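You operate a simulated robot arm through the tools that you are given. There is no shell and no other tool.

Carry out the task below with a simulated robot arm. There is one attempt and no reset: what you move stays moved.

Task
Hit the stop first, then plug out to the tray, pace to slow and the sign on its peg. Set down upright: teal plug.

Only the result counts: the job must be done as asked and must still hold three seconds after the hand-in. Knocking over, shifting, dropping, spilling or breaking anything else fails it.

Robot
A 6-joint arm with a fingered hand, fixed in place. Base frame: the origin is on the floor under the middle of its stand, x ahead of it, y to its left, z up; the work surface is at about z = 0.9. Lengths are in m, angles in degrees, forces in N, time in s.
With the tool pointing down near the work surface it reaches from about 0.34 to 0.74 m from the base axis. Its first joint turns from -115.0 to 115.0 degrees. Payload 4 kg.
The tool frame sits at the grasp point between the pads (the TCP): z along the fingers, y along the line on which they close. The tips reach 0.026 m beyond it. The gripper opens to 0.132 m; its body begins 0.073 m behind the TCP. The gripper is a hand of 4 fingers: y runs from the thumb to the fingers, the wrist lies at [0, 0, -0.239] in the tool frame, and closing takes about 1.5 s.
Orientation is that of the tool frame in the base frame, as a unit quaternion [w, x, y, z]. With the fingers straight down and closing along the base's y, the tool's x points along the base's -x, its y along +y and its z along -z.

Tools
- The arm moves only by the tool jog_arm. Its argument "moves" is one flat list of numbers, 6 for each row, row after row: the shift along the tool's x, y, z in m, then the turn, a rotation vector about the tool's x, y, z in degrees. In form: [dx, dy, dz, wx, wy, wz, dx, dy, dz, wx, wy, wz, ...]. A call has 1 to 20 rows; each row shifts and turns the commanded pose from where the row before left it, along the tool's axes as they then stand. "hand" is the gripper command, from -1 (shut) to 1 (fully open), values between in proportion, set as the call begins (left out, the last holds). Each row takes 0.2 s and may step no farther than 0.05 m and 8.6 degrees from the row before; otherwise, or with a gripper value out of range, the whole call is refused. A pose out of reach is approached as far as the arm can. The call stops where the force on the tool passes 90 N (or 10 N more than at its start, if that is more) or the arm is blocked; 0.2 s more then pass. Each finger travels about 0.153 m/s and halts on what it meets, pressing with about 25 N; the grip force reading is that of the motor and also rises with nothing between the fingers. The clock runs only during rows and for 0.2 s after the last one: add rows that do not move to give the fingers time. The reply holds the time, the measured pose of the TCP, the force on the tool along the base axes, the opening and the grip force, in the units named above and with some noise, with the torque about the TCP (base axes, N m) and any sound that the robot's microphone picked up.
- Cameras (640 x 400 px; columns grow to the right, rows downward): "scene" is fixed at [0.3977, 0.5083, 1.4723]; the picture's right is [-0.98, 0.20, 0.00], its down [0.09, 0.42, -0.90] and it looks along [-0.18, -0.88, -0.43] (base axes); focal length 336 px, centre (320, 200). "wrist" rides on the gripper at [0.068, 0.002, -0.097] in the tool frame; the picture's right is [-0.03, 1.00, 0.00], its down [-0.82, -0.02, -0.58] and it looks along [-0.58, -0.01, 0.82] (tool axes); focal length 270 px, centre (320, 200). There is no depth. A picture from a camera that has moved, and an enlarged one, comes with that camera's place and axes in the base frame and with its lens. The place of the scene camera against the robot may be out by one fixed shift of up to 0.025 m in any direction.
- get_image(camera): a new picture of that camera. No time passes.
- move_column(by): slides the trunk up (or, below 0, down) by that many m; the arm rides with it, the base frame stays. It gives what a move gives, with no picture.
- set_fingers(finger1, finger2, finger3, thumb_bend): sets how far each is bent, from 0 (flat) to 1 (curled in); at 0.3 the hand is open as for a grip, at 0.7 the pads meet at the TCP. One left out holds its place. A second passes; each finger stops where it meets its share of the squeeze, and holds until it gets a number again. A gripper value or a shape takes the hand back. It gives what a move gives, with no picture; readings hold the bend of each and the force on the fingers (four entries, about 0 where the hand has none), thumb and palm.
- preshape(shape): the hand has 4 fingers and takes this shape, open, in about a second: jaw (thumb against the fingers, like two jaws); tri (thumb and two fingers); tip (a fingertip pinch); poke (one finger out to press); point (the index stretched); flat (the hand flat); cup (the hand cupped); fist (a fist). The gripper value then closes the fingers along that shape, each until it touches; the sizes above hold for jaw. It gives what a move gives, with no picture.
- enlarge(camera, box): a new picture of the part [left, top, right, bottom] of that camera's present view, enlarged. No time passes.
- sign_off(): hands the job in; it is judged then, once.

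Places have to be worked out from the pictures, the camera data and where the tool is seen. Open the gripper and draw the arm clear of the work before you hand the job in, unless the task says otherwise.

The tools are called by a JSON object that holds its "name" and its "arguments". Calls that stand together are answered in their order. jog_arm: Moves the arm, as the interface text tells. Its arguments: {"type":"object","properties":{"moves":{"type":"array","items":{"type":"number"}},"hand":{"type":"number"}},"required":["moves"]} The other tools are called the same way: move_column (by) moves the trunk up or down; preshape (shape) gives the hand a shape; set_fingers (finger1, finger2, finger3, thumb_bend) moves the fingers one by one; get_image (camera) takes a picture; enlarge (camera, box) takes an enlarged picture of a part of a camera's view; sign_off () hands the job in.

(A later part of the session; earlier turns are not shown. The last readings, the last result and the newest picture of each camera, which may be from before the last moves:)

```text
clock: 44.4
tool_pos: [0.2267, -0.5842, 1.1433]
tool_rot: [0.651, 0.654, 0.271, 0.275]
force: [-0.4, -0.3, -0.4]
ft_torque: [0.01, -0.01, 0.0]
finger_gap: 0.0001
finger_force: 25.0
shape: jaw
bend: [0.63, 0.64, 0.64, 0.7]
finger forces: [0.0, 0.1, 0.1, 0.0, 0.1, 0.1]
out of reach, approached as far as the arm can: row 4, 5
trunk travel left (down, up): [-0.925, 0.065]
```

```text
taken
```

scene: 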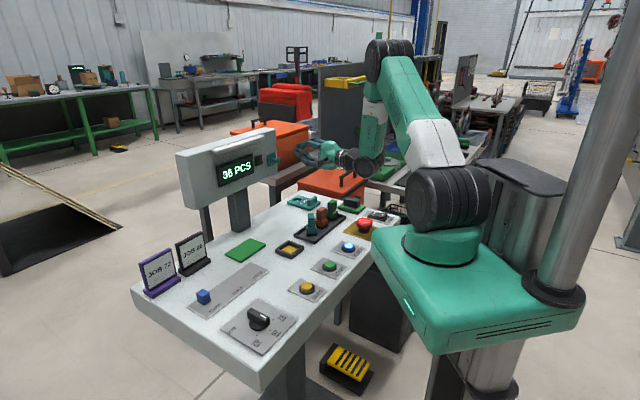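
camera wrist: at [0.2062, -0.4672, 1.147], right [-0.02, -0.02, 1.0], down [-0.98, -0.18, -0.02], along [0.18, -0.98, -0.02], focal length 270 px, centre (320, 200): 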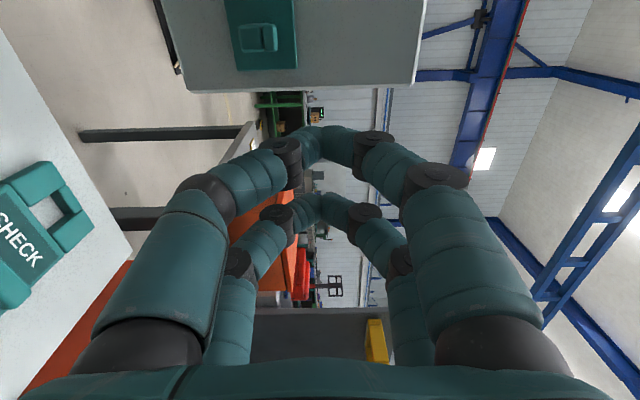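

The limit depends on height: farther out and higher is reachable, and the hang needs a lower, similar reach – lowering the trunk would give that. I check what is beneath the robot's base before considering it.

{"name": "enlarge", "arguments": {"camera": "scene", "box": [320, 180, 640, 400]}}

{"name": "enlarge", "arguments": {"camera": "wrist", "box": [150, 0, 430, 120]}}

{"name": "enlarge", "arguments": {"camera": "scene", "box": [240, 120, 420, 230]}}

```text
1.82 times, centred on (480, 290) of scene
camera zoom: at [0.3977, 0.5083, 1.4723], right [-0.98, 0.2, 0.0], down [0.09, 0.42, -0.9], along [-0.18, -0.88, -0.43], focal length 612 px, centre (29, 36)
```

zoom: 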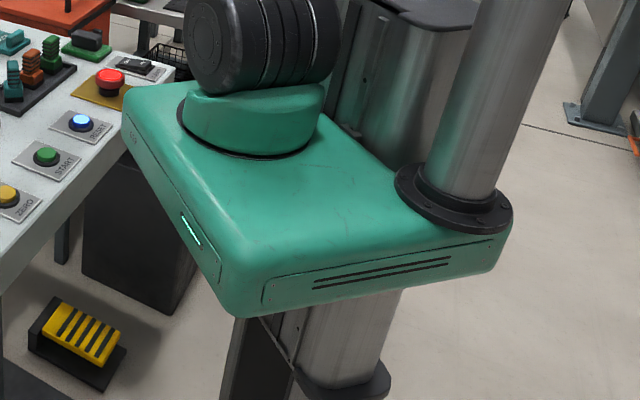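

```text
2.29 times, centred on (290, 60) of wrist
camera zoom: at [0.2062, -0.4672, 1.147], right [-0.02, -0.02, 1.0], down [-0.98, -0.18, -0.02], along [0.18, -0.98, -0.02], focal length 618 px, centre (389, 520)
```

zoom: 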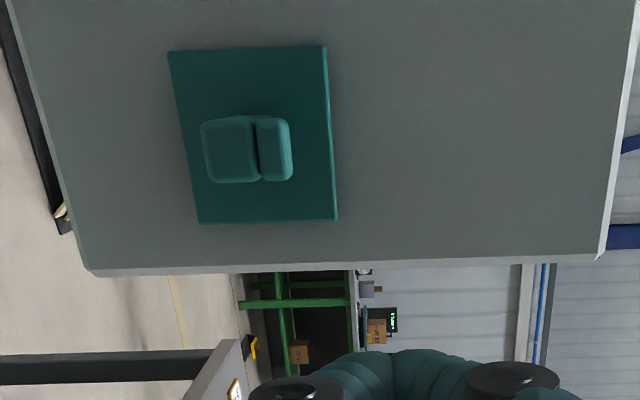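

```text
3.56 times, centred on (330, 175) of scene
camera zoom: at [0.3977, 0.5083, 1.4723], right [-0.98, 0.2, 0.0], down [0.09, 0.42, -0.9], along [-0.18, -0.88, -0.43], focal length 1196 px, centre (284, 289)
```

zoom: 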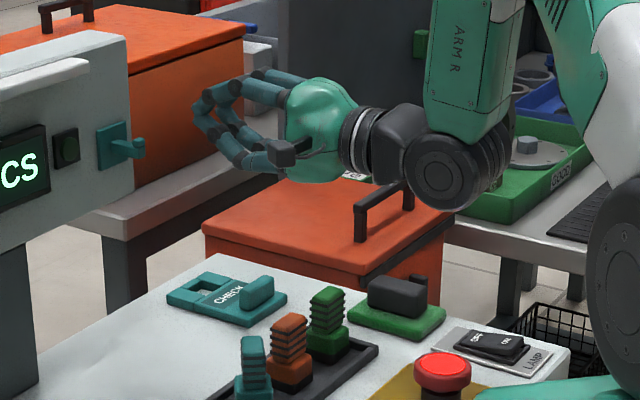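

Under the robot's base box the space beside the panel edge is free (the box corner is about 10 cm short of the panel). I back up and raise the hand first, keeping it horizontal, then lower the trunk in steps.

{"name": "jog_arm", "arguments": {"moves": [0, 0.03, -0.015, 0, 0, 0, 0, 0.03, -0.015, 0, 0, 0, 0, 0.03, -0.015, 0, 0, 0, 0, 0.02, -0.01, 0, 0, 0]}}

{"name": "move_column", "arguments": {"by": -0.05}}

{"name": "get_image", "arguments": {"camera": "scene"}}

```text
clock: 45.4
tool_pos: [0.1875, -0.5437, 1.2552]
tool_rot: [0.653, 0.652, 0.272, 0.272]
force: [0.7, 0.2, -0.7]
ft_torque: [0.01, -0.02, 0.0]
finger_gap: 0.0
finger_force: 24.9
shape: jaw
bend: [0.63, 0.64, 0.64, 0.7]
finger forces: [0.0, 0.0, 0.0, 0.0, 0.0, 0.1]
trunk travel left (down, up): [-0.925, 0.065]
```

```text
clock: 46.3
tool_pos: [0.1877, -0.5445, 1.2055]
tool_rot: [0.653, 0.653, 0.273, 0.271]
force: [0.2, 0.1, -0.7]
ft_torque: [0.02, -0.01, -0.01]
finger_gap: 0.0001
finger_force: 25.4
shape: jaw
bend: [0.63, 0.64, 0.64, 0.7]
finger forces: [0.0, 0.1, 0.0, 0.0, 0.0, 0.1]
trunk travel left (down, up): [-0.875, 0.115]
```

```text
taken
```

scene: 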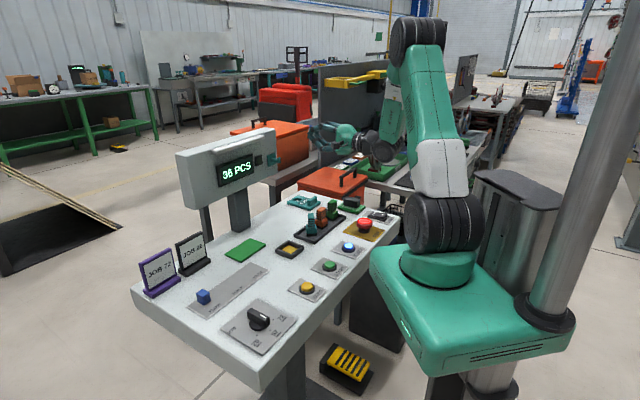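

The base moves down beside the panel with clear space between. I lower another 5 cm and check.

{"name": "move_column", "arguments": {"by": -0.05}}

{"name": "enlarge", "arguments": {"camera": "scene", "box": [300, 180, 620, 400]}}

```text
clock: 47.2
tool_pos: [0.188, -0.5454, 1.1547]
tool_rot: [0.653, 0.652, 0.272, 0.272]
force: [-0.8, -1.3, 0.1]
ft_torque: [-0.02, -0.01, 0.03]
finger_gap: 0.0
finger_force: 25.4
shape: jaw
bend: [0.63, 0.64, 0.64, 0.7]
finger forces: [0.1, 0.0, 0.1, 0.1, 0.0, 0.0]
trunk travel left (down, up): [-0.825, 0.165]
```

```text
1.82 times, centred on (460, 290) of scene
camera zoom: at [0.3977, 0.5083, 1.4723], right [-0.98, 0.2, 0.0], down [0.09, 0.42, -0.9], along [-0.18, -0.88, -0.43], focal length 612 px, centre (66, 36)
```

zoom: 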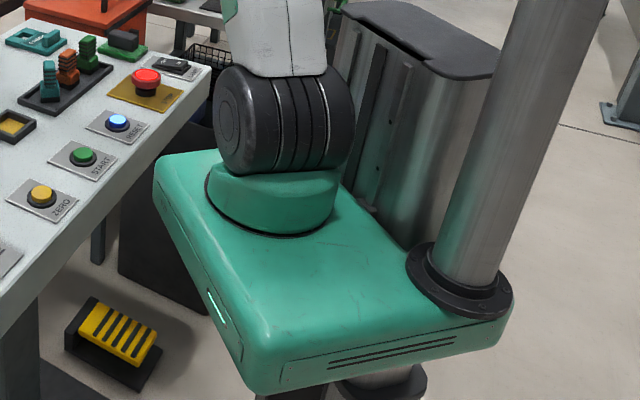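

Still clear. I test reachability of the hang height now: forward 4 cm and down 10 cm, staying short of the peg.

{"name": "jog_arm", "arguments": {"moves": [0, -0.025, 0.01, 0, 0, 0, 0, -0.025, 0.01, 0, 0, 0, 0, -0.025, 0.01, 0, 0, 0, 0, -0.025, 0.01, 0, 0, 0]}}

{"name": "get_image", "arguments": {"camera": "wrist"}}

```text
clock: 48.2
tool_pos: [0.2158, -0.577, 1.055]
tool_rot: [0.652, 0.653, 0.272, 0.273]
force: [0.0, -0.1, 0.3]
ft_torque: [0.0, -0.06, 0.01]
finger_gap: 0.0002
finger_force: 24.9
shape: jaw
bend: [0.63, 0.64, 0.64, 0.7]
finger forces: [0.1, 0.1, 0.1, 0.1, 0.0, 0.0]
trunk travel left (down, up): [-0.825, 0.165]
```

```text
taken
camera wrist: at [0.1958, -0.4592, 1.0584], right [-0.02, -0.02, 1.0], down [-0.98, -0.17, -0.02], along [0.17, -0.98, -0.02], focal length 270 px, centre (320, 200)
```

wrist: 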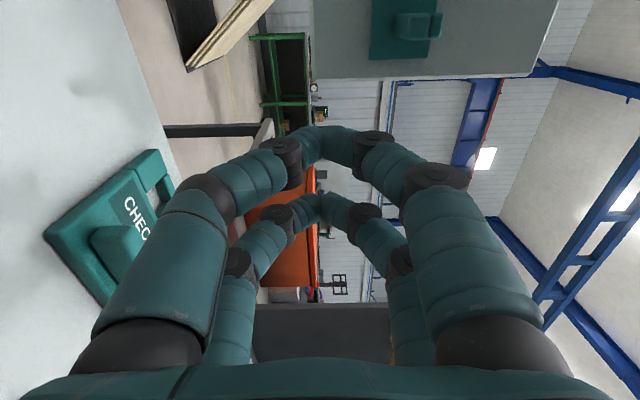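

With the trunk 10 cm lower the horizontal pose is reachable at V=0.56, z=1.055. I use this view and the earlier one to triangulate the peg.

{"name": "enlarge", "arguments": {"camera": "wrist", "box": [340, 0, 480, 80]}}

{"name": "enlarge", "arguments": {"camera": "scene", "box": [250, 130, 390, 220]}}

```text
4.57 times, centred on (410, 40) of wrist
camera zoom: at [0.1958, -0.4592, 1.0584], right [-0.02, -0.02, 1.0], down [-0.98, -0.17, -0.02], along [0.17, -0.98, -0.02], focal length 1236 px, centre (-91, 931)
```

zoom: 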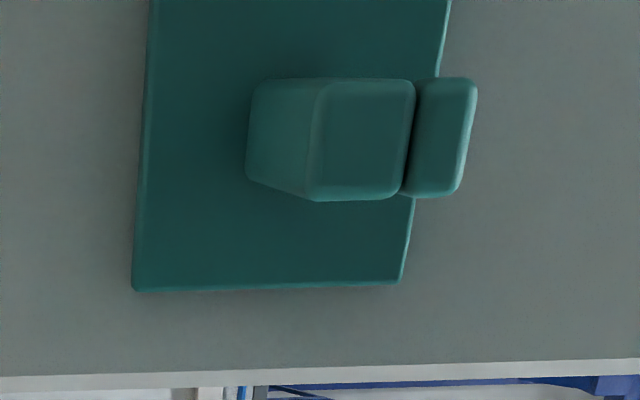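

```text
4.44 times, centred on (320, 175) of scene
camera zoom: at [0.3977, 0.5083, 1.4723], right [-0.98, 0.2, 0.0], down [0.09, 0.42, -0.9], along [-0.18, -0.88, -0.43], focal length 1496 px, centre (320, 311)
```

zoom: 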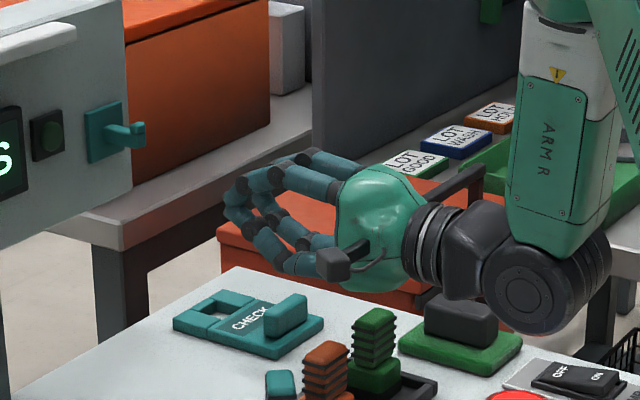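

Triangulated: peg arm at U≈-0.196, z 1.106–1.117, tip end at V≈0.636 with the upturned lip reaching z≈1.125, base plate face at V≈0.670. I test reach at the peg's column and hang height, still 5 cm short of it.

{"name": "jog_arm", "arguments": {"moves": [0.03, -0.0125, 0, 0, 0, 0, 0.03, -0.0125, 0, 0, 0, 0]}}

{"name": "get_image", "arguments": {"camera": "wrist"}}

```text
clock: 48.8
tool_pos: [0.2538, -0.5727, 1.0595]
tool_rot: [0.649, 0.655, 0.271, 0.276]
force: [0.5, 1.1, -0.1]
ft_torque: [-0.01, 0.0, 0.02]
finger_gap: 0.0
finger_force: 25.0
shape: jaw
bend: [0.63, 0.64, 0.64, 0.7]
finger forces: [0.0, 0.0, 0.2, 0.1, 0.0, 0.1]
out of reach, approached as far as the arm can: row 1, 2
trunk travel left (down, up): [-0.825, 0.165]
```

```text
taken
camera wrist: at [0.232, -0.4559, 1.0631], right [-0.02, -0.03, 1.0], down [-0.98, -0.18, -0.03], along [0.18, -0.98, -0.02], focal length 270 px, centre (320, 200)
```

wrist: 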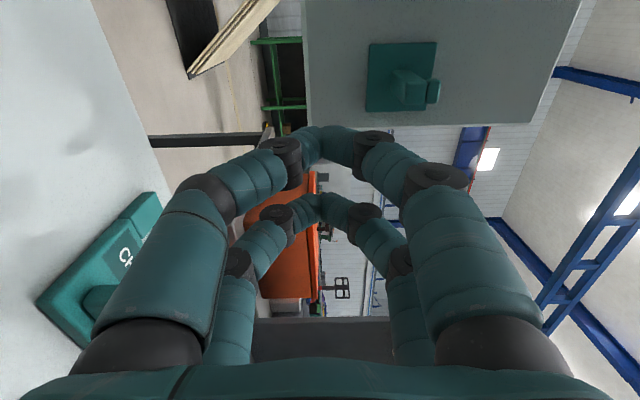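

Just out of reach there; the trend of the limits says about 8 cm more of trunk travel is needed. I raise the hand well clear first, then lower the trunk further in two steps, watching the base.

{"name": "jog_arm", "arguments": {"moves": [0, 0.03, -0.01, 0, 0, 0, 0, 0.035, -0.01, 0, 0, 0, 0, 0.035, -0.01, 0, 0, 0, 0, 0.035, -0.01, 0, 0, 0]}}

{"name": "move_column", "arguments": {"by": -0.04}}

{"name": "enlarge", "arguments": {"camera": "scene", "box": [300, 180, 620, 400]}}

```text
clock: 49.8
tool_pos: [0.2265, -0.5449, 1.1961]
tool_rot: [0.653, 0.653, 0.272, 0.271]
force: [0.0, -1.0, 0.1]
ft_torque: [-0.01, -0.03, 0.01]
finger_gap: 0.0
finger_force: 25.2
shape: jaw
bend: [0.63, 0.64, 0.64, 0.7]
finger forces: [0.0, 0.1, 0.1, 0.0, 0.1, 0.0]
trunk travel left (down, up): [-0.825, 0.165]
```

```text
clock: 50.7
tool_pos: [0.2267, -0.5451, 1.1559]
tool_rot: [0.653, 0.652, 0.272, 0.272]
force: [0.3, -0.1, -0.2]
ft_torque: [0.03, 0.01, 0.01]
finger_gap: 0.0001
finger_force: 25.1
shape: jaw
bend: [0.63, 0.64, 0.64, 0.7]
finger forces: [0.0, 0.0, 0.1, 0.0, 0.0, 0.0]
trunk travel left (down, up): [-0.785, 0.205]
```

```text
1.82 times, centred on (460, 290) of scene
camera zoom: at [0.3977, 0.5083, 1.4723], right [-0.98, 0.2, 0.0], down [0.09, 0.42, -0.9], along [-0.18, -0.88, -0.43], focal length 612 px, centre (66, 36)
```

zoom: 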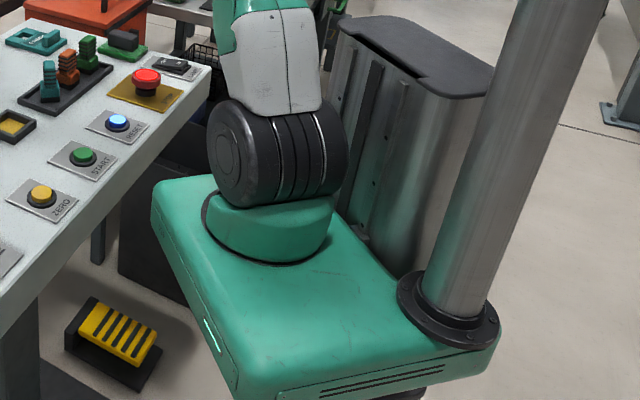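

The base still clears the panel edge by about 7 cm. I lower 4 cm more and repeat the reach test.

{"name": "move_column", "arguments": {"by": -0.04}}

{"name": "jog_arm", "arguments": {"moves": [0.0145, -0.02, 0.01, 0, 0, 0, 0.0145, -0.025, 0.005, 0, 0, 0, 0, -0.025, 0, 0, 0, 0]}}

{"name": "get_image", "arguments": {"camera": "wrist"}}

{"name": "get_image", "arguments": {"camera": "scene"}}

```text
clock: 51.5
tool_pos: [0.2259, -0.5457, 1.1167]
tool_rot: [0.654, 0.652, 0.273, 0.271]
force: [0.4, -0.5, -0.6]
ft_torque: [0.0, -0.04, 0.03]
finger_gap: 0.0003
finger_force: 24.7
shape: jaw
bend: [0.63, 0.64, 0.64, 0.7]
finger forces: [0.1, 0.0, 0.1, 0.0, 0.0, 0.0]
trunk travel left (down, up): [-0.745, 0.245]
```

```text
clock: 52.3
tool_pos: [0.2569, -0.5351, 1.0461]
tool_rot: [0.654, 0.653, 0.271, 0.271]
force: [-0.2, -0.9, 0.2]
ft_torque: [0.0, -0.01, -0.01]
finger_gap: 0.0
finger_force: 25.2
shape: jaw
bend: [0.63, 0.64, 0.64, 0.7]
finger forces: [0.0, 0.1, 0.0, 0.0, 0.0, 0.0]
trunk travel left (down, up): [-0.745, 0.245]
```

```text
taken
camera wrist: at [0.2371, -0.4179, 1.0483], right [-0.02, -0.02, 1.0], down [-0.98, -0.17, -0.02], along [0.17, -0.98, -0.01], focal length 270 px, centre (320, 200)
```

wrist: 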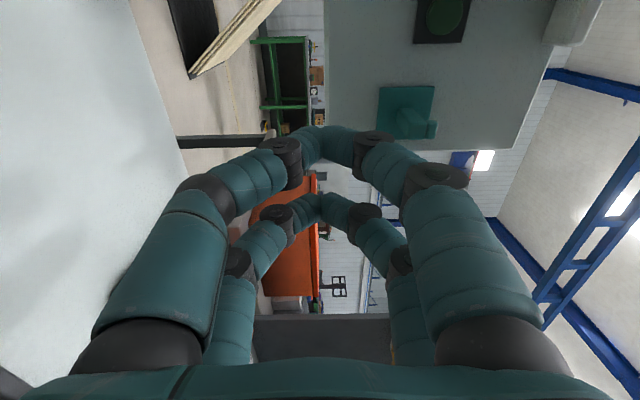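

```text
taken
```

scene: 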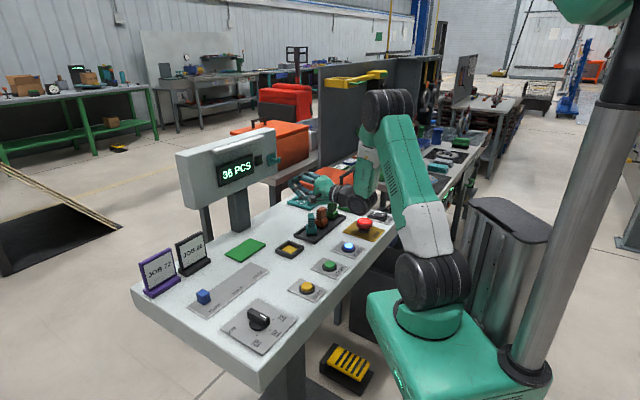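

The pre-hang pose at the peg's column is now reachable. I check the clearance of the hand body above the plugs and the stop from the scene camera.

{"name": "enlarge", "arguments": {"camera": "scene", "box": [270, 130, 410, 250]}}

{"name": "enlarge", "arguments": {"camera": "wrist", "box": [340, 40, 480, 160]}}

```text
3.33 times, centred on (340, 190) of scene
camera zoom: at [0.3977, 0.5083, 1.4723], right [-0.98, 0.2, 0.0], down [0.09, 0.42, -0.9], along [-0.18, -0.88, -0.43], focal length 1122 px, centre (253, 233)
```

zoom: 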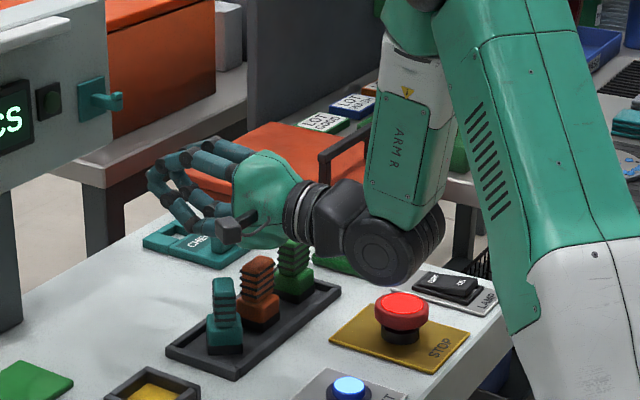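

```text
3.33 times, centred on (410, 100) of wrist
camera zoom: at [0.2371, -0.4179, 1.0483], right [-0.02, -0.02, 1.0], down [-0.98, -0.17, -0.02], along [0.17, -0.98, -0.01], focal length 901 px, centre (20, 533)
```

zoom: 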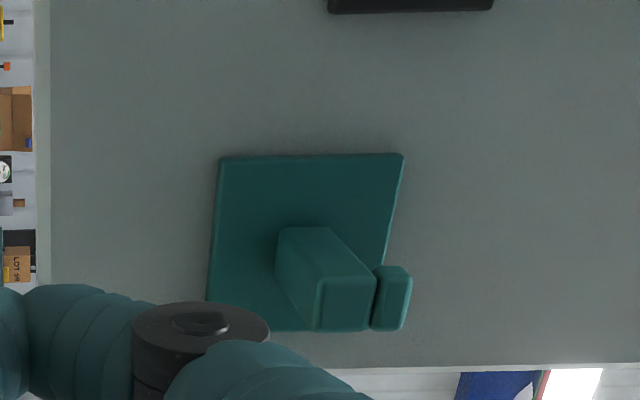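

Margins look adequate (hand body about 1.5 cm over the plugs at the final height). Now I return to the sign: back off, up, sideways to its column, and turn the tool down again.

{"name": "jog_arm", "arguments": {"moves": [0, 0.02, -0.03, 0, 0, 0, 0, 0.03, -0.03, 0, 0, 0, -0.03, 0.03, 0, 0, 0, 0, -0.03, 0.01, 0, 0, 0, 0, -0.032, 0, 0, 0, 0, 0, -0.032, 0, 0, 0, 0, 0]}}

{"name": "jog_arm", "arguments": {"moves": [0, 0, 0, 8.1818, 0, 0, 0, 0, 0, 8.1818, 0, 0, 0, 0, 0, 8.1818, 0, 0, 0, 0, 0, 8.1818, 0, 0, 0, 0, 0, 8.1818, 0, 0, 0, 0, 0, 8.1818, 0, 0, 0, 0, 0, 8.1818, 0, 0, 0, 0, 0, 8.1818, 0, 0, 0, 0, 0, 8.1818, 0, 0, 0, 0, 0, 8.1818, 0, 0, 0, 0, 0, 8.182, 0, 0]}}

{"name": "get_image", "arguments": {"camera": "wrist"}}

```text
clock: 53.7
tool_pos: [0.1269, -0.5796, 1.1344]
tool_rot: [0.653, 0.653, 0.271, 0.271]
force: [0.6, -0.4, -0.5]
ft_torque: [-0.03, 0.02, 0.04]
finger_gap: 0.0
finger_force: 24.3
shape: jaw
bend: [0.63, 0.64, 0.64, 0.7]
finger forces: [0.0, 0.1, 0.0, 0.0, 0.1, 0.0]
trunk travel left (down, up): [-0.745, 0.245]
```

```text
clock: 56.1
tool_pos: [0.1284, -0.5812, 1.1352]
tool_rot: [-0.001, 0.924, 0.383, -0.001]
force: [-0.2, 0.1, -1.0]
ft_torque: [0.02, 0.02, 0.01]
finger_gap: 0.0
finger_force: 24.9
shape: jaw
bend: [0.63, 0.64, 0.64, 0.7]
finger forces: [0.0, 0.1, 0.1, 0.0, 0.0, 0.0]
trunk travel left (down, up): [-0.745, 0.245]
```

```text
taken
camera wrist: at [0.1772, -0.5338, 1.233], right [0.69, -0.72, 0.0], down [-0.59, -0.56, 0.58], along [-0.42, -0.4, -0.82], focal length 270 px, centre (320, 200)
```

wrist: 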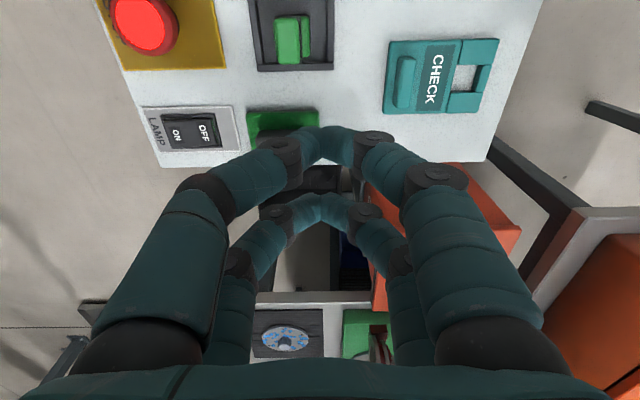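

I move over the grip block, opening the hand partway, and descend to 6 cm above the grip height.

{"name": "jog_arm", "arguments": {"moves": [-0.0005, 0.03, 0, 0, 0, 0, -0.0005, 0.03, 0, 0, 0, 0, 0, 0.03, 0, 0, 0, 0, 0, 0, 0.045, 0, 0, 0, 0, 0, 0.045, 0, 0, 0, 0, 0, 0.045, 0, 0, 0], "hand": 0.0}}

{"name": "get_image", "arguments": {"camera": "wrist"}}

{"name": "enlarge", "arguments": {"camera": "scene", "box": [260, 140, 360, 230]}}

```text
clock: 57.5
tool_pos: [0.1838, -0.6044, 0.9807]
tool_rot: [0.001, 0.923, 0.384, -0.001]
force: [0.2, 1.1, 0.2]
ft_torque: [0.0, -0.02, 0.03]
finger_gap: 0.0656
finger_force: 0.1
shape: jaw
bend: [0.73, 0.73, 0.73, 0.7]
finger forces: [0.0, 0.1, 0.0, 0.0, 0.0, 0.0]
out of reach, approached as far as the arm can: row 2, 3
trunk travel left (down, up): [-0.745, 0.245]
```

```text
taken
camera wrist: at [0.2328, -0.5565, 1.0796], right [0.69, -0.72, 0.0], down [-0.59, -0.56, 0.58], along [-0.42, -0.4, -0.82], focal length 270 px, centre (320, 200)
```

wrist: 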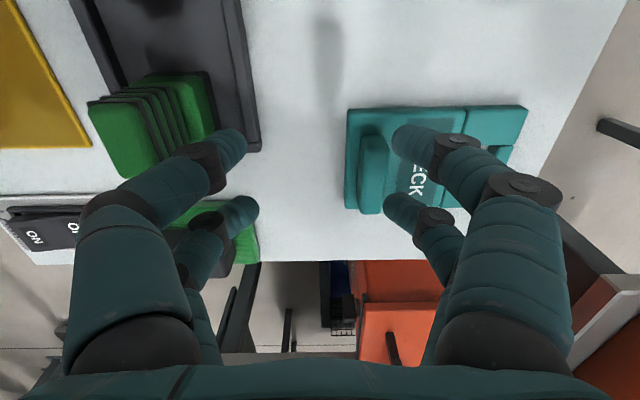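

```text
4.44 times, centred on (310, 185) of scene
camera zoom: at [0.3977, 0.5083, 1.4723], right [-0.98, 0.2, 0.0], down [0.09, 0.42, -0.9], along [-0.18, -0.88, -0.43], focal length 1496 px, centre (364, 267)
```

zoom: 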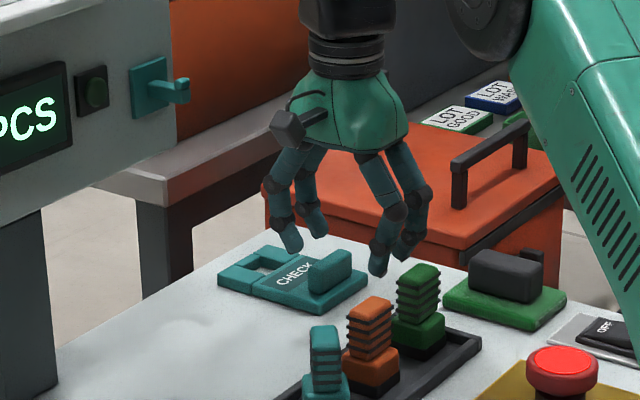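

The two sideways rows were out of reach at that height, so the hand is 4 cm short of the block; no contact. At this lower height I move the rest of the way level, 2 cm above the block top.

{"name": "jog_arm", "arguments": {"moves": [-0.0118, 0.0168, 0, 0, 0, 0, -0.0118, 0.0168, 0, 0, 0, 0]}}

{"name": "get_image", "arguments": {"camera": "wrist"}}

```text
clock: 58.1
tool_pos: [0.1903, -0.6441, 0.9814]
tool_rot: [0.001, 0.923, 0.384, -0.001]
force: [0.1, 0.8, -0.2]
ft_torque: [0.03, 0.0, -0.02]
finger_gap: 0.0655
finger_force: 0.0
shape: jaw
bend: [0.73, 0.73, 0.73, 0.7]
finger forces: [0.0, 0.0, 0.0, 0.0, 0.1, 0.0]
trunk travel left (down, up): [-0.745, 0.245]
```

```text
taken
camera wrist: at [0.2391, -0.5971, 1.0802], right [0.69, -0.72, 0.0], down [-0.59, -0.56, 0.58], along [-0.42, -0.4, -0.82], focal length 270 px, centre (320, 200)
```

wrist: 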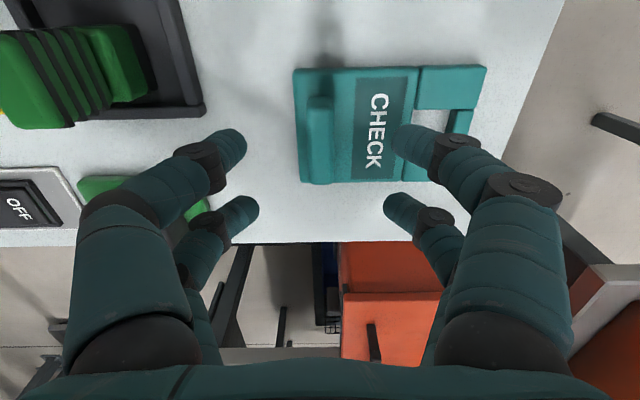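

Now above the block; I enlarge to refine its position.

{"name": "enlarge", "arguments": {"camera": "wrist", "box": [270, 50, 510, 200]}}

```text
2.67 times, centred on (390, 125) of wrist
camera zoom: at [0.2391, -0.5971, 1.0802], right [0.69, -0.72, 0.0], down [-0.59, -0.56, 0.58], along [-0.42, -0.4, -0.82], focal length 721 px, centre (133, 400)
```

zoom: 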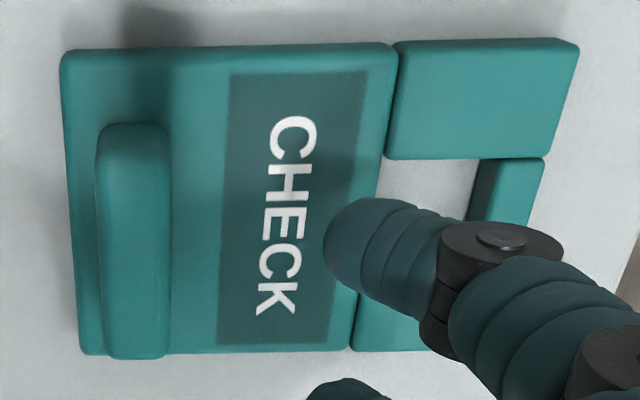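

The block is 15.5 mm thick, centred at U≈-0.320, V≈0.590; the hole's centre lies 71 mm further along V. I trim 1 mm, lower to TCP z≈0.940 and check before closing.

{"name": "jog_arm", "arguments": {"moves": [0.001, 0.0007, 0.015, 0, 0, 0, 0, 0, 0.015, 0, 0, 0, 0, 0, 0.011, 0, 0, 0]}}

{"name": "get_image", "arguments": {"camera": "wrist"}}

{"name": "enlarge", "arguments": {"camera": "scene", "box": [270, 170, 340, 225]}}

```text
clock: 58.9
tool_pos: [0.1932, -0.6457, 0.9422]
tool_rot: [0.001, 0.923, 0.384, -0.001]
force: [-0.5, -0.4, 0.4]
ft_torque: [-0.03, 0.01, -0.03]
finger_gap: 0.0655
finger_force: 0.0
shape: jaw
bend: [0.73, 0.73, 0.73, 0.7]
finger forces: [0.0, 0.1, 0.1, 0.1, 0.0, 0.1]
trunk travel left (down, up): [-0.745, 0.245]
```

```text
taken
camera wrist: at [0.2412, -0.5971, 1.0392], right [0.69, -0.72, 0.0], down [-0.59, -0.56, 0.58], along [-0.42, -0.4, -0.82], focal length 270 px, centre (320, 200)
```

wrist: 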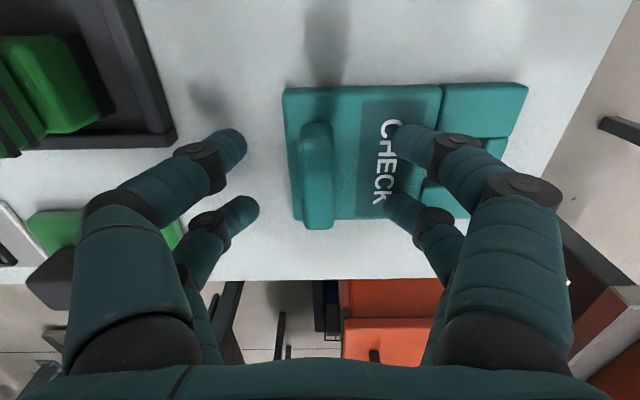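

```text
7.27 times, centred on (305, 198) of scene
camera zoom: at [0.3977, 0.5083, 1.4723], right [-0.98, 0.2, 0.0], down [0.09, 0.42, -0.9], along [-0.18, -0.88, -0.43], focal length 2447 px, centre (429, 218)
```

zoom: 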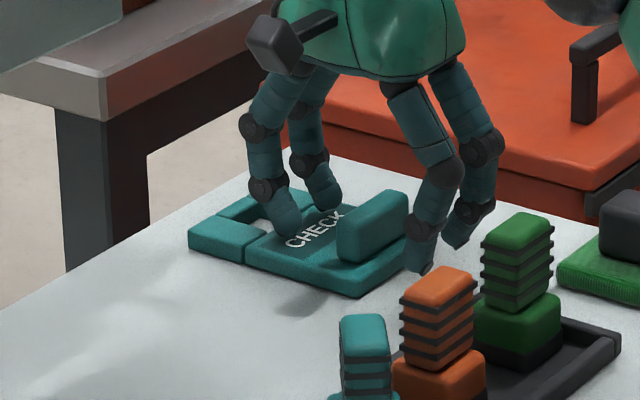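

The fingers straddle the block symmetrically with no contact force. I close the hand.

{"name": "jog_arm", "arguments": {"moves": [0, 0, 0, 0, 0, 0, 0, 0, 0, 0, 0, 0, 0, 0, 0, 0, 0, 0, 0, 0, 0, 0, 0, 0, 0, 0, 0, 0, 0, 0, 0, 0, 0, 0, 0, 0, 0, 0, 0, 0, 0, 0], "hand": -1}}

{"name": "get_image", "arguments": {"camera": "wrist"}}

{"name": "enlarge", "arguments": {"camera": "scene", "box": [270, 170, 340, 225]}}

```text
clock: 60.5
tool_pos: [0.1915, -0.6457, 0.9429]
tool_rot: [0.001, 0.923, 0.384, -0.001]
force: [0.5, -0.3, 0.3]
ft_torque: [-0.02, -0.01, 0.0]
finger_gap: 0.0111
finger_force: 24.8
shape: jaw
bend: [0.72, 0.71, 0.71, 0.7]
finger forces: [22.1, 22.9, 22.8, 0.1, 22.1, 0.0]
trunk travel left (down, up): [-0.745, 0.245]
```

```text
taken
camera wrist: at [0.2411, -0.5971, 1.0393], right [0.69, -0.72, 0.0], down [-0.59, -0.56, 0.58], along [-0.42, -0.4, -0.82], focal length 270 px, centre (320, 200)
```

wrist: 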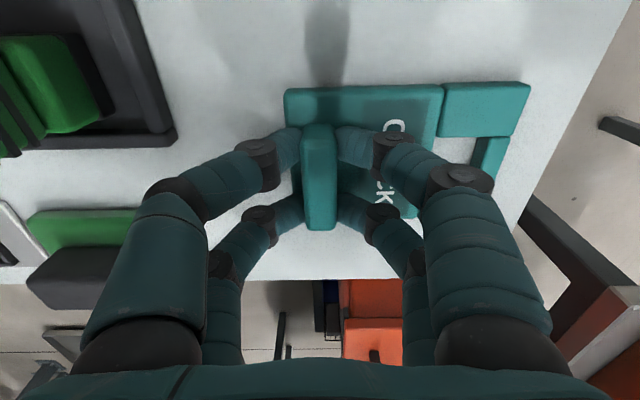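

```text
7.27 times, centred on (305, 198) of scene
camera zoom: at [0.3977, 0.5083, 1.4723], right [-0.98, 0.2, 0.0], down [0.09, 0.42, -0.9], along [-0.18, -0.88, -0.43], focal length 2447 px, centre (429, 218)
```

zoom: 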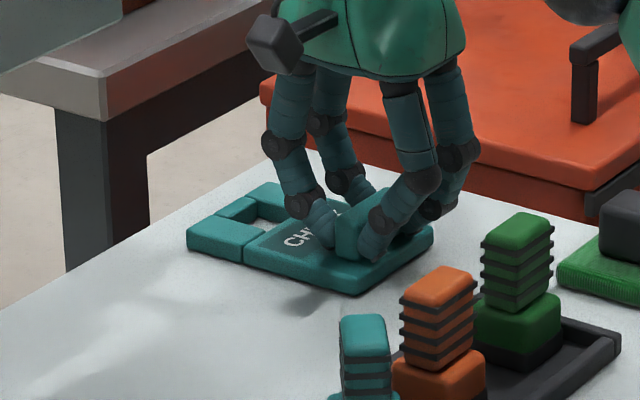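

Firm, square grip on the block (about 22 N per finger). I record how the sign sits in the wrist picture before lifting.

{"name": "enlarge", "arguments": {"camera": "wrist", "box": [270, 70, 550, 230]}}

{"name": "jog_arm", "arguments": {"moves": [0, 0, -0.005, 0, 0, 0, 0, 0, -0.01, 0, 0, 0, 0, 0, -0.02, 0, 0, 0, 0, 0, -0.02, 0, 0, 0]}}

{"name": "enlarge", "arguments": {"camera": "wrist", "box": [270, 70, 550, 230]}}

{"name": "enlarge", "arguments": {"camera": "scene", "box": [260, 150, 350, 225]}}

```text
2.29 times, centred on (410, 150) of wrist
camera zoom: at [0.2411, -0.5971, 1.0393], right [0.69, -0.72, 0.0], down [-0.59, -0.56, 0.58], along [-0.42, -0.4, -0.82], focal length 618 px, centre (114, 314)
```

zoom: 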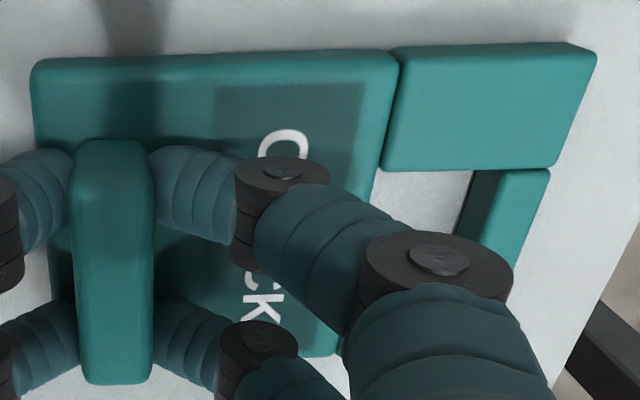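

```text
clock: 61.5
tool_pos: [0.1912, -0.6448, 0.997]
tool_rot: [0.0, 0.923, 0.384, -0.002]
force: [0.1, -0.2, -1.3]
ft_torque: [0.0, 0.02, 0.04]
finger_gap: 0.0106
finger_force: 25.3
shape: jaw
bend: [0.72, 0.71, 0.71, 0.7]
finger forces: [22.2, 22.9, 22.9, 0.1, 22.1, 0.1]
trunk travel left (down, up): [-0.745, 0.245]
```

```text
2.29 times, centred on (410, 150) of wrist
camera zoom: at [0.2404, -0.5967, 1.0946], right [0.69, -0.72, 0.0], down [-0.59, -0.56, 0.58], along [-0.42, -0.4, -0.82], focal length 618 px, centre (114, 314)
```

zoom: 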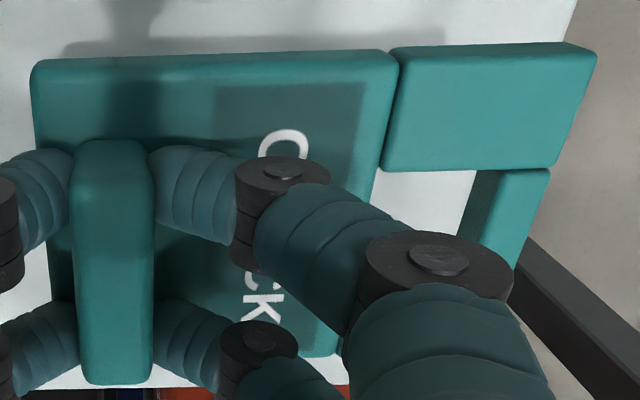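

```text
5.33 times, centred on (305, 188) of scene
camera zoom: at [0.3977, 0.5083, 1.4723], right [-0.98, 0.2, 0.0], down [0.09, 0.42, -0.9], along [-0.18, -0.88, -0.43], focal length 1795 px, centre (400, 267)
```

zoom: 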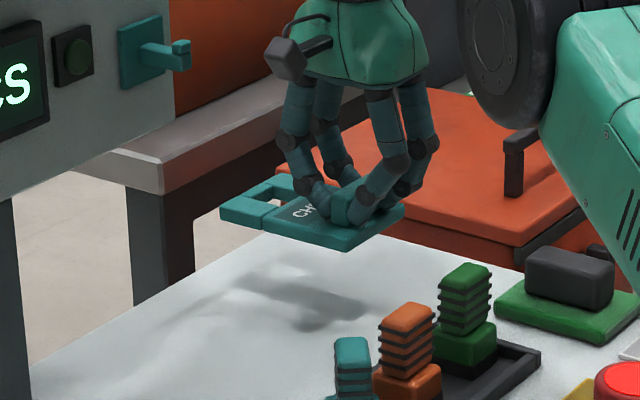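

The sign came up rigidly. In the tool frame its hole is centred about 71 mm beyond the grip, front face 32 mm ahead of the TCP. I retreat diagonally up and back to the free spot where the tilt worked before.

{"name": "jog_arm", "arguments": {"moves": [0, -0.0224, -0.026, 0, 0, 0, 0, -0.0224, -0.026, 0, 0, 0, 0, -0.0224, -0.026, 0, 0, 0, 0, -0.0224, -0.026, 0, 0, 0, 0, 0, -0.033, 0, 0, 0]}}

{"name": "get_image", "arguments": {"camera": "wrist"}}

{"name": "get_image", "arguments": {"camera": "scene"}}

```text
clock: 62.7
tool_pos: [0.1287, -0.5808, 1.1341]
tool_rot: [0.0, 0.923, 0.384, -0.002]
force: [-0.5, 0.0, -1.2]
ft_torque: [0.01, -0.01, 0.01]
finger_gap: 0.011
finger_force: 24.7
shape: jaw
bend: [0.72, 0.71, 0.71, 0.7]
finger forces: [22.2, 22.9, 22.9, 0.0, 22.1, 0.0]
trunk travel left (down, up): [-0.745, 0.245]
```

```text
taken
camera wrist: at [0.1765, -0.5322, 1.2319], right [0.69, -0.72, 0.0], down [-0.59, -0.56, 0.58], along [-0.42, -0.4, -0.82], focal length 270 px, centre (320, 200)
```

wrist: 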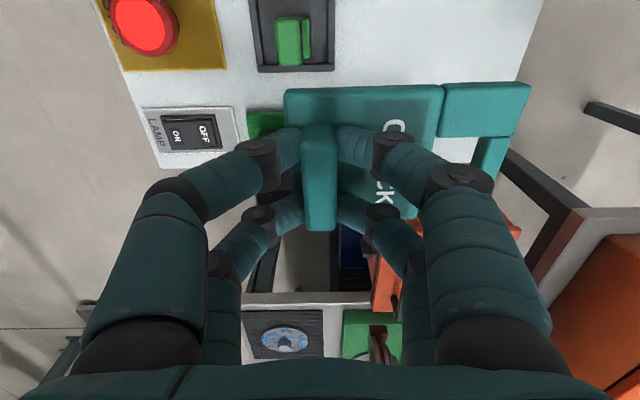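

```text
taken
```

scene: 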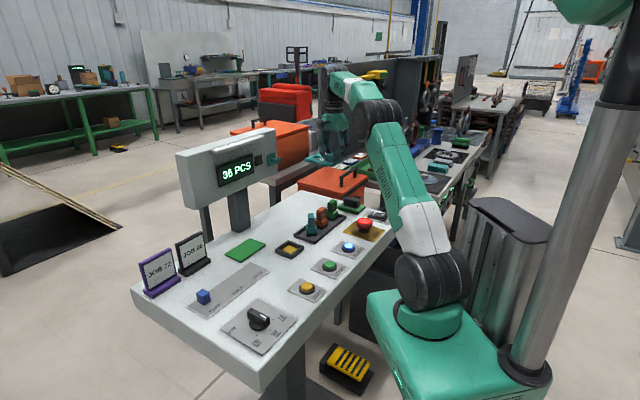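

Pose reached with the sign held steady. Now I tilt the tool -90° about the panel's length axis so the sign stands upright, hole at the top.

{"name": "jog_arm", "arguments": {"moves": [0, 0, 0, -8.1818, 0, 0, 0, 0, 0, -8.1818, 0, 0, 0, 0, 0, -8.1818, 0, 0, 0, 0, 0, -8.1818, 0, 0, 0, 0, 0, -8.1818, 0, 0, 0, 0, 0, -8.1818, 0, 0, 0, 0, 0, -8.1818, 0, 0, 0, 0, 0, -8.1818, 0, 0, 0, 0, 0, -8.1818, 0, 0, 0, 0, 0, -8.1818, 0, 0, 0, 0, 0, -8.182, 0, 0]}}

{"name": "get_image", "arguments": {"camera": "wrist"}}

{"name": "enlarge", "arguments": {"camera": "scene", "box": [250, 110, 410, 230]}}

```text
clock: 65.1
tool_pos: [0.1273, -0.5827, 1.1339]
tool_rot: [0.654, 0.652, 0.272, 0.271]
force: [0.6, 1.0, -1.0]
ft_torque: [0.01, 0.02, -0.02]
finger_gap: 0.0106
finger_force: 24.6
shape: jaw
bend: [0.72, 0.71, 0.71, 0.7]
finger forces: [22.2, 22.8, 23.3, 0.0, 22.4, 0.1]
trunk travel left (down, up): [-0.745, 0.245]
```

```text
taken
camera wrist: at [0.1071, -0.4649, 1.1358], right [-0.02, -0.01, 1.0], down [-0.99, -0.17, -0.02], along [0.17, -0.99, -0.01], focal length 270 px, centre (320, 200)
```

wrist: 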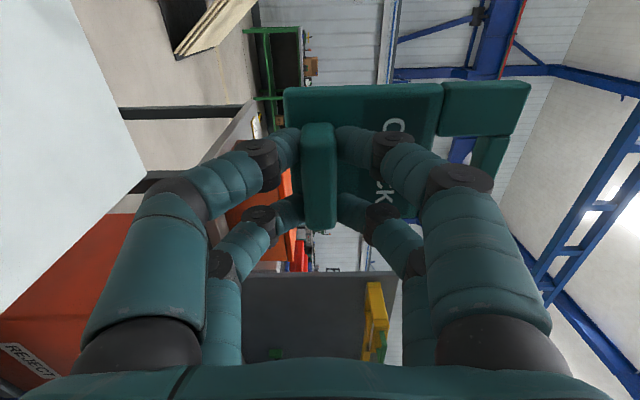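

```text
3.33 times, centred on (330, 170) of scene
camera zoom: at [0.3977, 0.5083, 1.4723], right [-0.98, 0.2, 0.0], down [0.09, 0.42, -0.9], along [-0.18, -0.88, -0.43], focal length 1122 px, centre (287, 300)
```

zoom: 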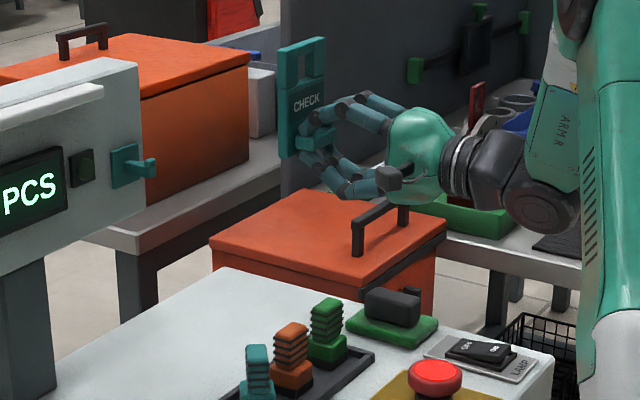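

The sign stands upright in the hand, text the right way up. I slide sideways to the peg's column, staying about 9 cm in front of it.

{"name": "jog_arm", "arguments": {"moves": [0.0312, 0, 0, 0, 0, 0, 0.0312, 0, 0, 0, 0, 0, 0.0312, 0, 0, 0, 0, 0, 0.0311, 0, 0, 0, 0, 0]}}

{"name": "get_image", "arguments": {"camera": "wrist"}}

{"name": "enlarge", "arguments": {"camera": "scene", "box": [230, 110, 390, 230]}}

```text
clock: 66.1
tool_pos: [0.2169, -0.4946, 1.1323]
tool_rot: [0.653, 0.653, 0.273, 0.271]
force: [0.2, 0.2, -0.8]
ft_torque: [0.06, -0.01, 0.05]
finger_gap: 0.0107
finger_force: 25.4
shape: jaw
bend: [0.72, 0.71, 0.71, 0.7]
finger forces: [22.2, 22.9, 23.3, 0.1, 22.5, 0.0]
trunk travel left (down, up): [-0.745, 0.245]
```

```text
taken
camera wrist: at [0.1956, -0.3776, 1.1347], right [-0.02, -0.02, 1.0], down [-0.98, -0.17, -0.02], along [0.17, -0.98, -0.01], focal length 270 px, centre (320, 200)
```

wrist: 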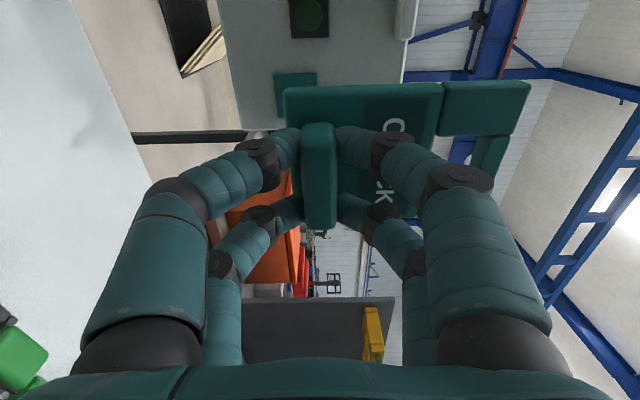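

```text
3.33 times, centred on (310, 170) of scene
camera zoom: at [0.3977, 0.5083, 1.4723], right [-0.98, 0.2, 0.0], down [0.09, 0.42, -0.9], along [-0.18, -0.88, -0.43], focal length 1122 px, centre (353, 300)
```

zoom: 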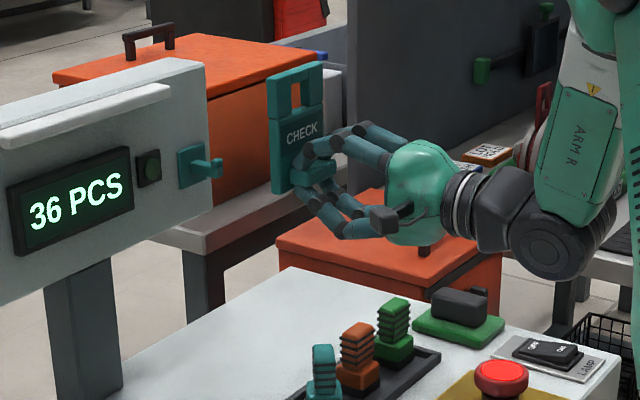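

Aligned in U (-0.1967). I lower to the hole-to-peg height (TCP z≈1.045) while advancing to about 3 cm short of the peg.

{"name": "jog_arm", "arguments": {"moves": [0, -0.022, 0.016, 0, 0, 0, 0, -0.022, 0.016, 0, 0, 0, 0, -0.022, 0.016, 0, 0, 0, 0, -0.022, 0.016, 0, 0, 0, 0, 0, 0, 0, 0, 0]}}

{"name": "get_image", "arguments": {"camera": "wrist"}}

{"name": "enlarge", "arguments": {"camera": "wrist", "box": [380, 40, 560, 200]}}

{"name": "enlarge", "arguments": {"camera": "scene", "box": [250, 130, 330, 200]}}

```text
clock: 67.3
tool_pos: [0.2633, -0.5394, 1.0455]
tool_rot: [0.653, 0.652, 0.273, 0.271]
force: [-0.4, 0.8, -0.6]
ft_torque: [0.05, -0.02, 0.02]
finger_gap: 0.0105
finger_force: 25.1
shape: jaw
bend: [0.72, 0.71, 0.71, 0.7]
finger forces: [22.2, 22.9, 23.4, 0.1, 22.5, 0.1]
trunk travel left (down, up): [-0.745, 0.245]
```

```text
taken
camera wrist: at [0.2414, -0.4219, 1.0471], right [-0.02, -0.02, 1.0], down [-0.98, -0.17, -0.02], along [0.17, -0.98, -0.01], focal length 270 px, centre (320, 200)
```

wrist: 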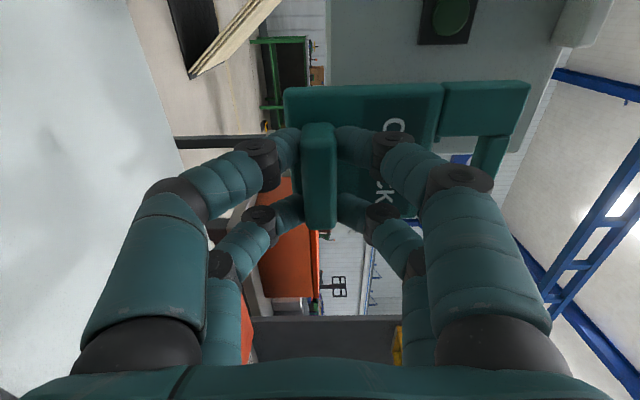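

```text
2.50 times, centred on (470, 120) of wrist
camera zoom: at [0.2414, -0.4219, 1.0471], right [-0.02, -0.02, 1.0], down [-0.98, -0.17, -0.02], along [0.17, -0.98, -0.01], focal length 676 px, centre (-55, 400)
```

zoom: 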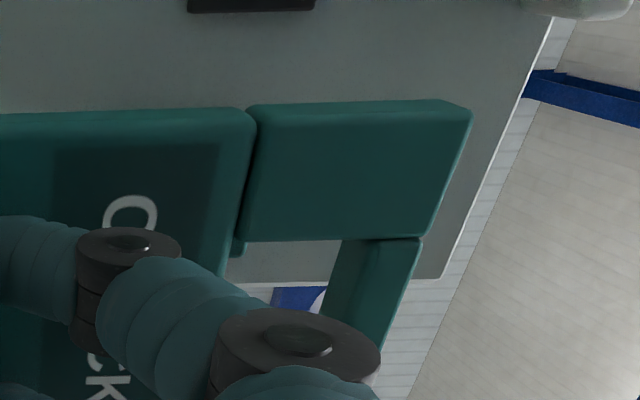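

```text
5.71 times, centred on (290, 165) of scene
camera zoom: at [0.3977, 0.5083, 1.4723], right [-0.98, 0.2, 0.0], down [0.09, 0.42, -0.9], along [-0.18, -0.88, -0.43], focal length 1923 px, centre (491, 400)
```

zoom: 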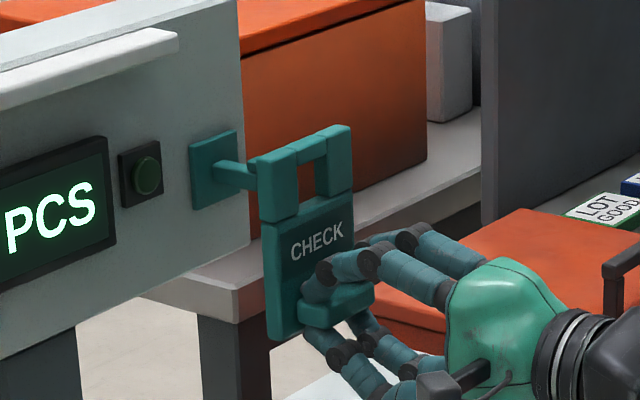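

Third view confirms the peg (U -0.196, z 1.106–1.1245, tip V 0.636); the hole should now span z 1.1016–1.130 around it. I advance 2 cm and check.

{"name": "jog_arm", "arguments": {"moves": [-0.0005, 0, 0.01, 0, 0, 0, 0, 0, 0.01, 0, 0, 0]}}

{"name": "enlarge", "arguments": {"camera": "scene", "box": [260, 140, 310, 185]}}

{"name": "enlarge", "arguments": {"camera": "wrist", "box": [400, 60, 560, 180]}}

```text
clock: 67.9
tool_pos: [0.2767, -0.5536, 1.045]
tool_rot: [0.653, 0.653, 0.272, 0.271]
force: [0.5, 0.2, -0.2]
ft_torque: [0.03, 0.02, -0.04]
finger_gap: 0.0107
finger_force: 25.2
shape: jaw
bend: [0.72, 0.71, 0.71, 0.7]
finger forces: [22.2, 22.9, 23.3, 0.0, 22.5, 0.0]
trunk travel left (down, up): [-0.745, 0.245]
```

```text
8.89 times, centred on (285, 162) of scene
camera zoom: at [0.3977, 0.5083, 1.4723], right [-0.98, 0.2, 0.0], down [0.09, 0.42, -0.9], along [-0.18, -0.88, -0.43], focal length 2991 px, centre (631, 533)
```

zoom: 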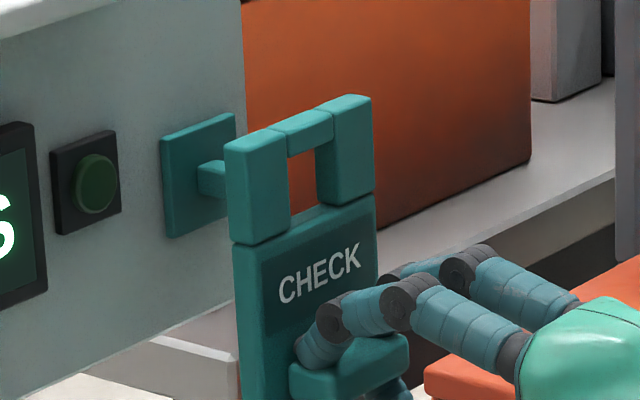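

```text
3.33 times, centred on (480, 120) of wrist
camera zoom: at [0.255, -0.4362, 1.0481], right [-0.02, -0.02, 1.0], down [-0.98, -0.17, -0.02], along [0.17, -0.98, -0.01], focal length 901 px, centre (-213, 467)
```

zoom: 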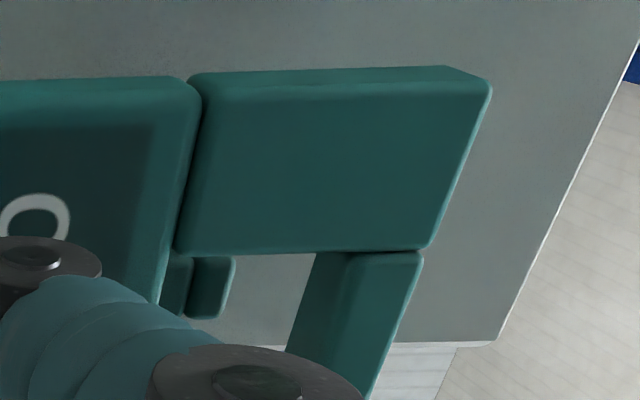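

Through the hole the peg's lip is visible where expected: margins about 2 mm below and 7 mm above, so I lower 2.5 mm to centre, then advance in small steps over the lip.

{"name": "jog_arm", "arguments": {"moves": [0, -0.0025, 0, 0, 0, 0, 0, 0, 0.006, 0, 0, 0, 0, 0, 0.006, 0, 0, 0]}}

{"name": "enlarge", "arguments": {"camera": "wrist", "box": [400, 60, 560, 180]}}

{"name": "enlarge", "arguments": {"camera": "scene", "box": [260, 140, 310, 185]}}

```text
clock: 68.7
tool_pos: [0.2862, -0.5615, 1.0429]
tool_rot: [0.653, 0.652, 0.274, 0.271]
force: [0.7, 0.0, 0.0]
ft_torque: [0.03, 0.02, 0.02]
finger_gap: 0.0106
finger_force: 24.9
shape: jaw
bend: [0.72, 0.71, 0.71, 0.7]
finger forces: [22.2, 22.9, 23.2, 0.1, 22.4, 0.0]
trunk travel left (down, up): [-0.745, 0.245]
```

```text
3.33 times, centred on (480, 120) of wrist
camera zoom: at [0.2634, -0.4439, 1.0455], right [-0.02, -0.02, 1.0], down [-0.98, -0.17, -0.02], along [0.17, -0.98, -0.01], focal length 901 px, centre (-213, 467)
```

zoom: 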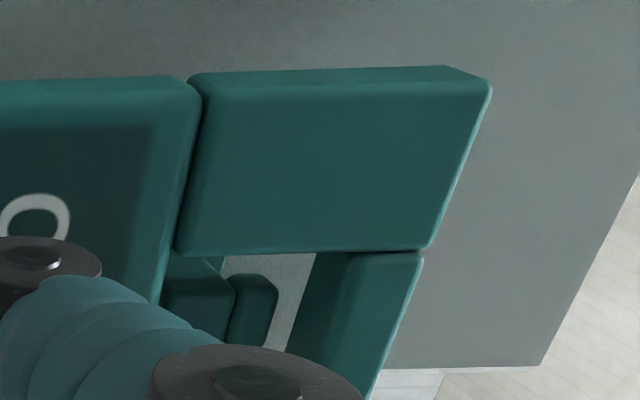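

```text
8.89 times, centred on (285, 162) of scene
camera zoom: at [0.3977, 0.5083, 1.4723], right [-0.98, 0.2, 0.0], down [0.09, 0.42, -0.9], along [-0.18, -0.88, -0.43], focal length 2991 px, centre (631, 533)
```

zoom: 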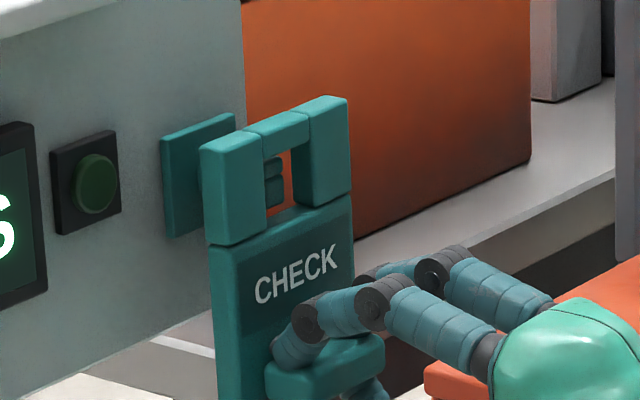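

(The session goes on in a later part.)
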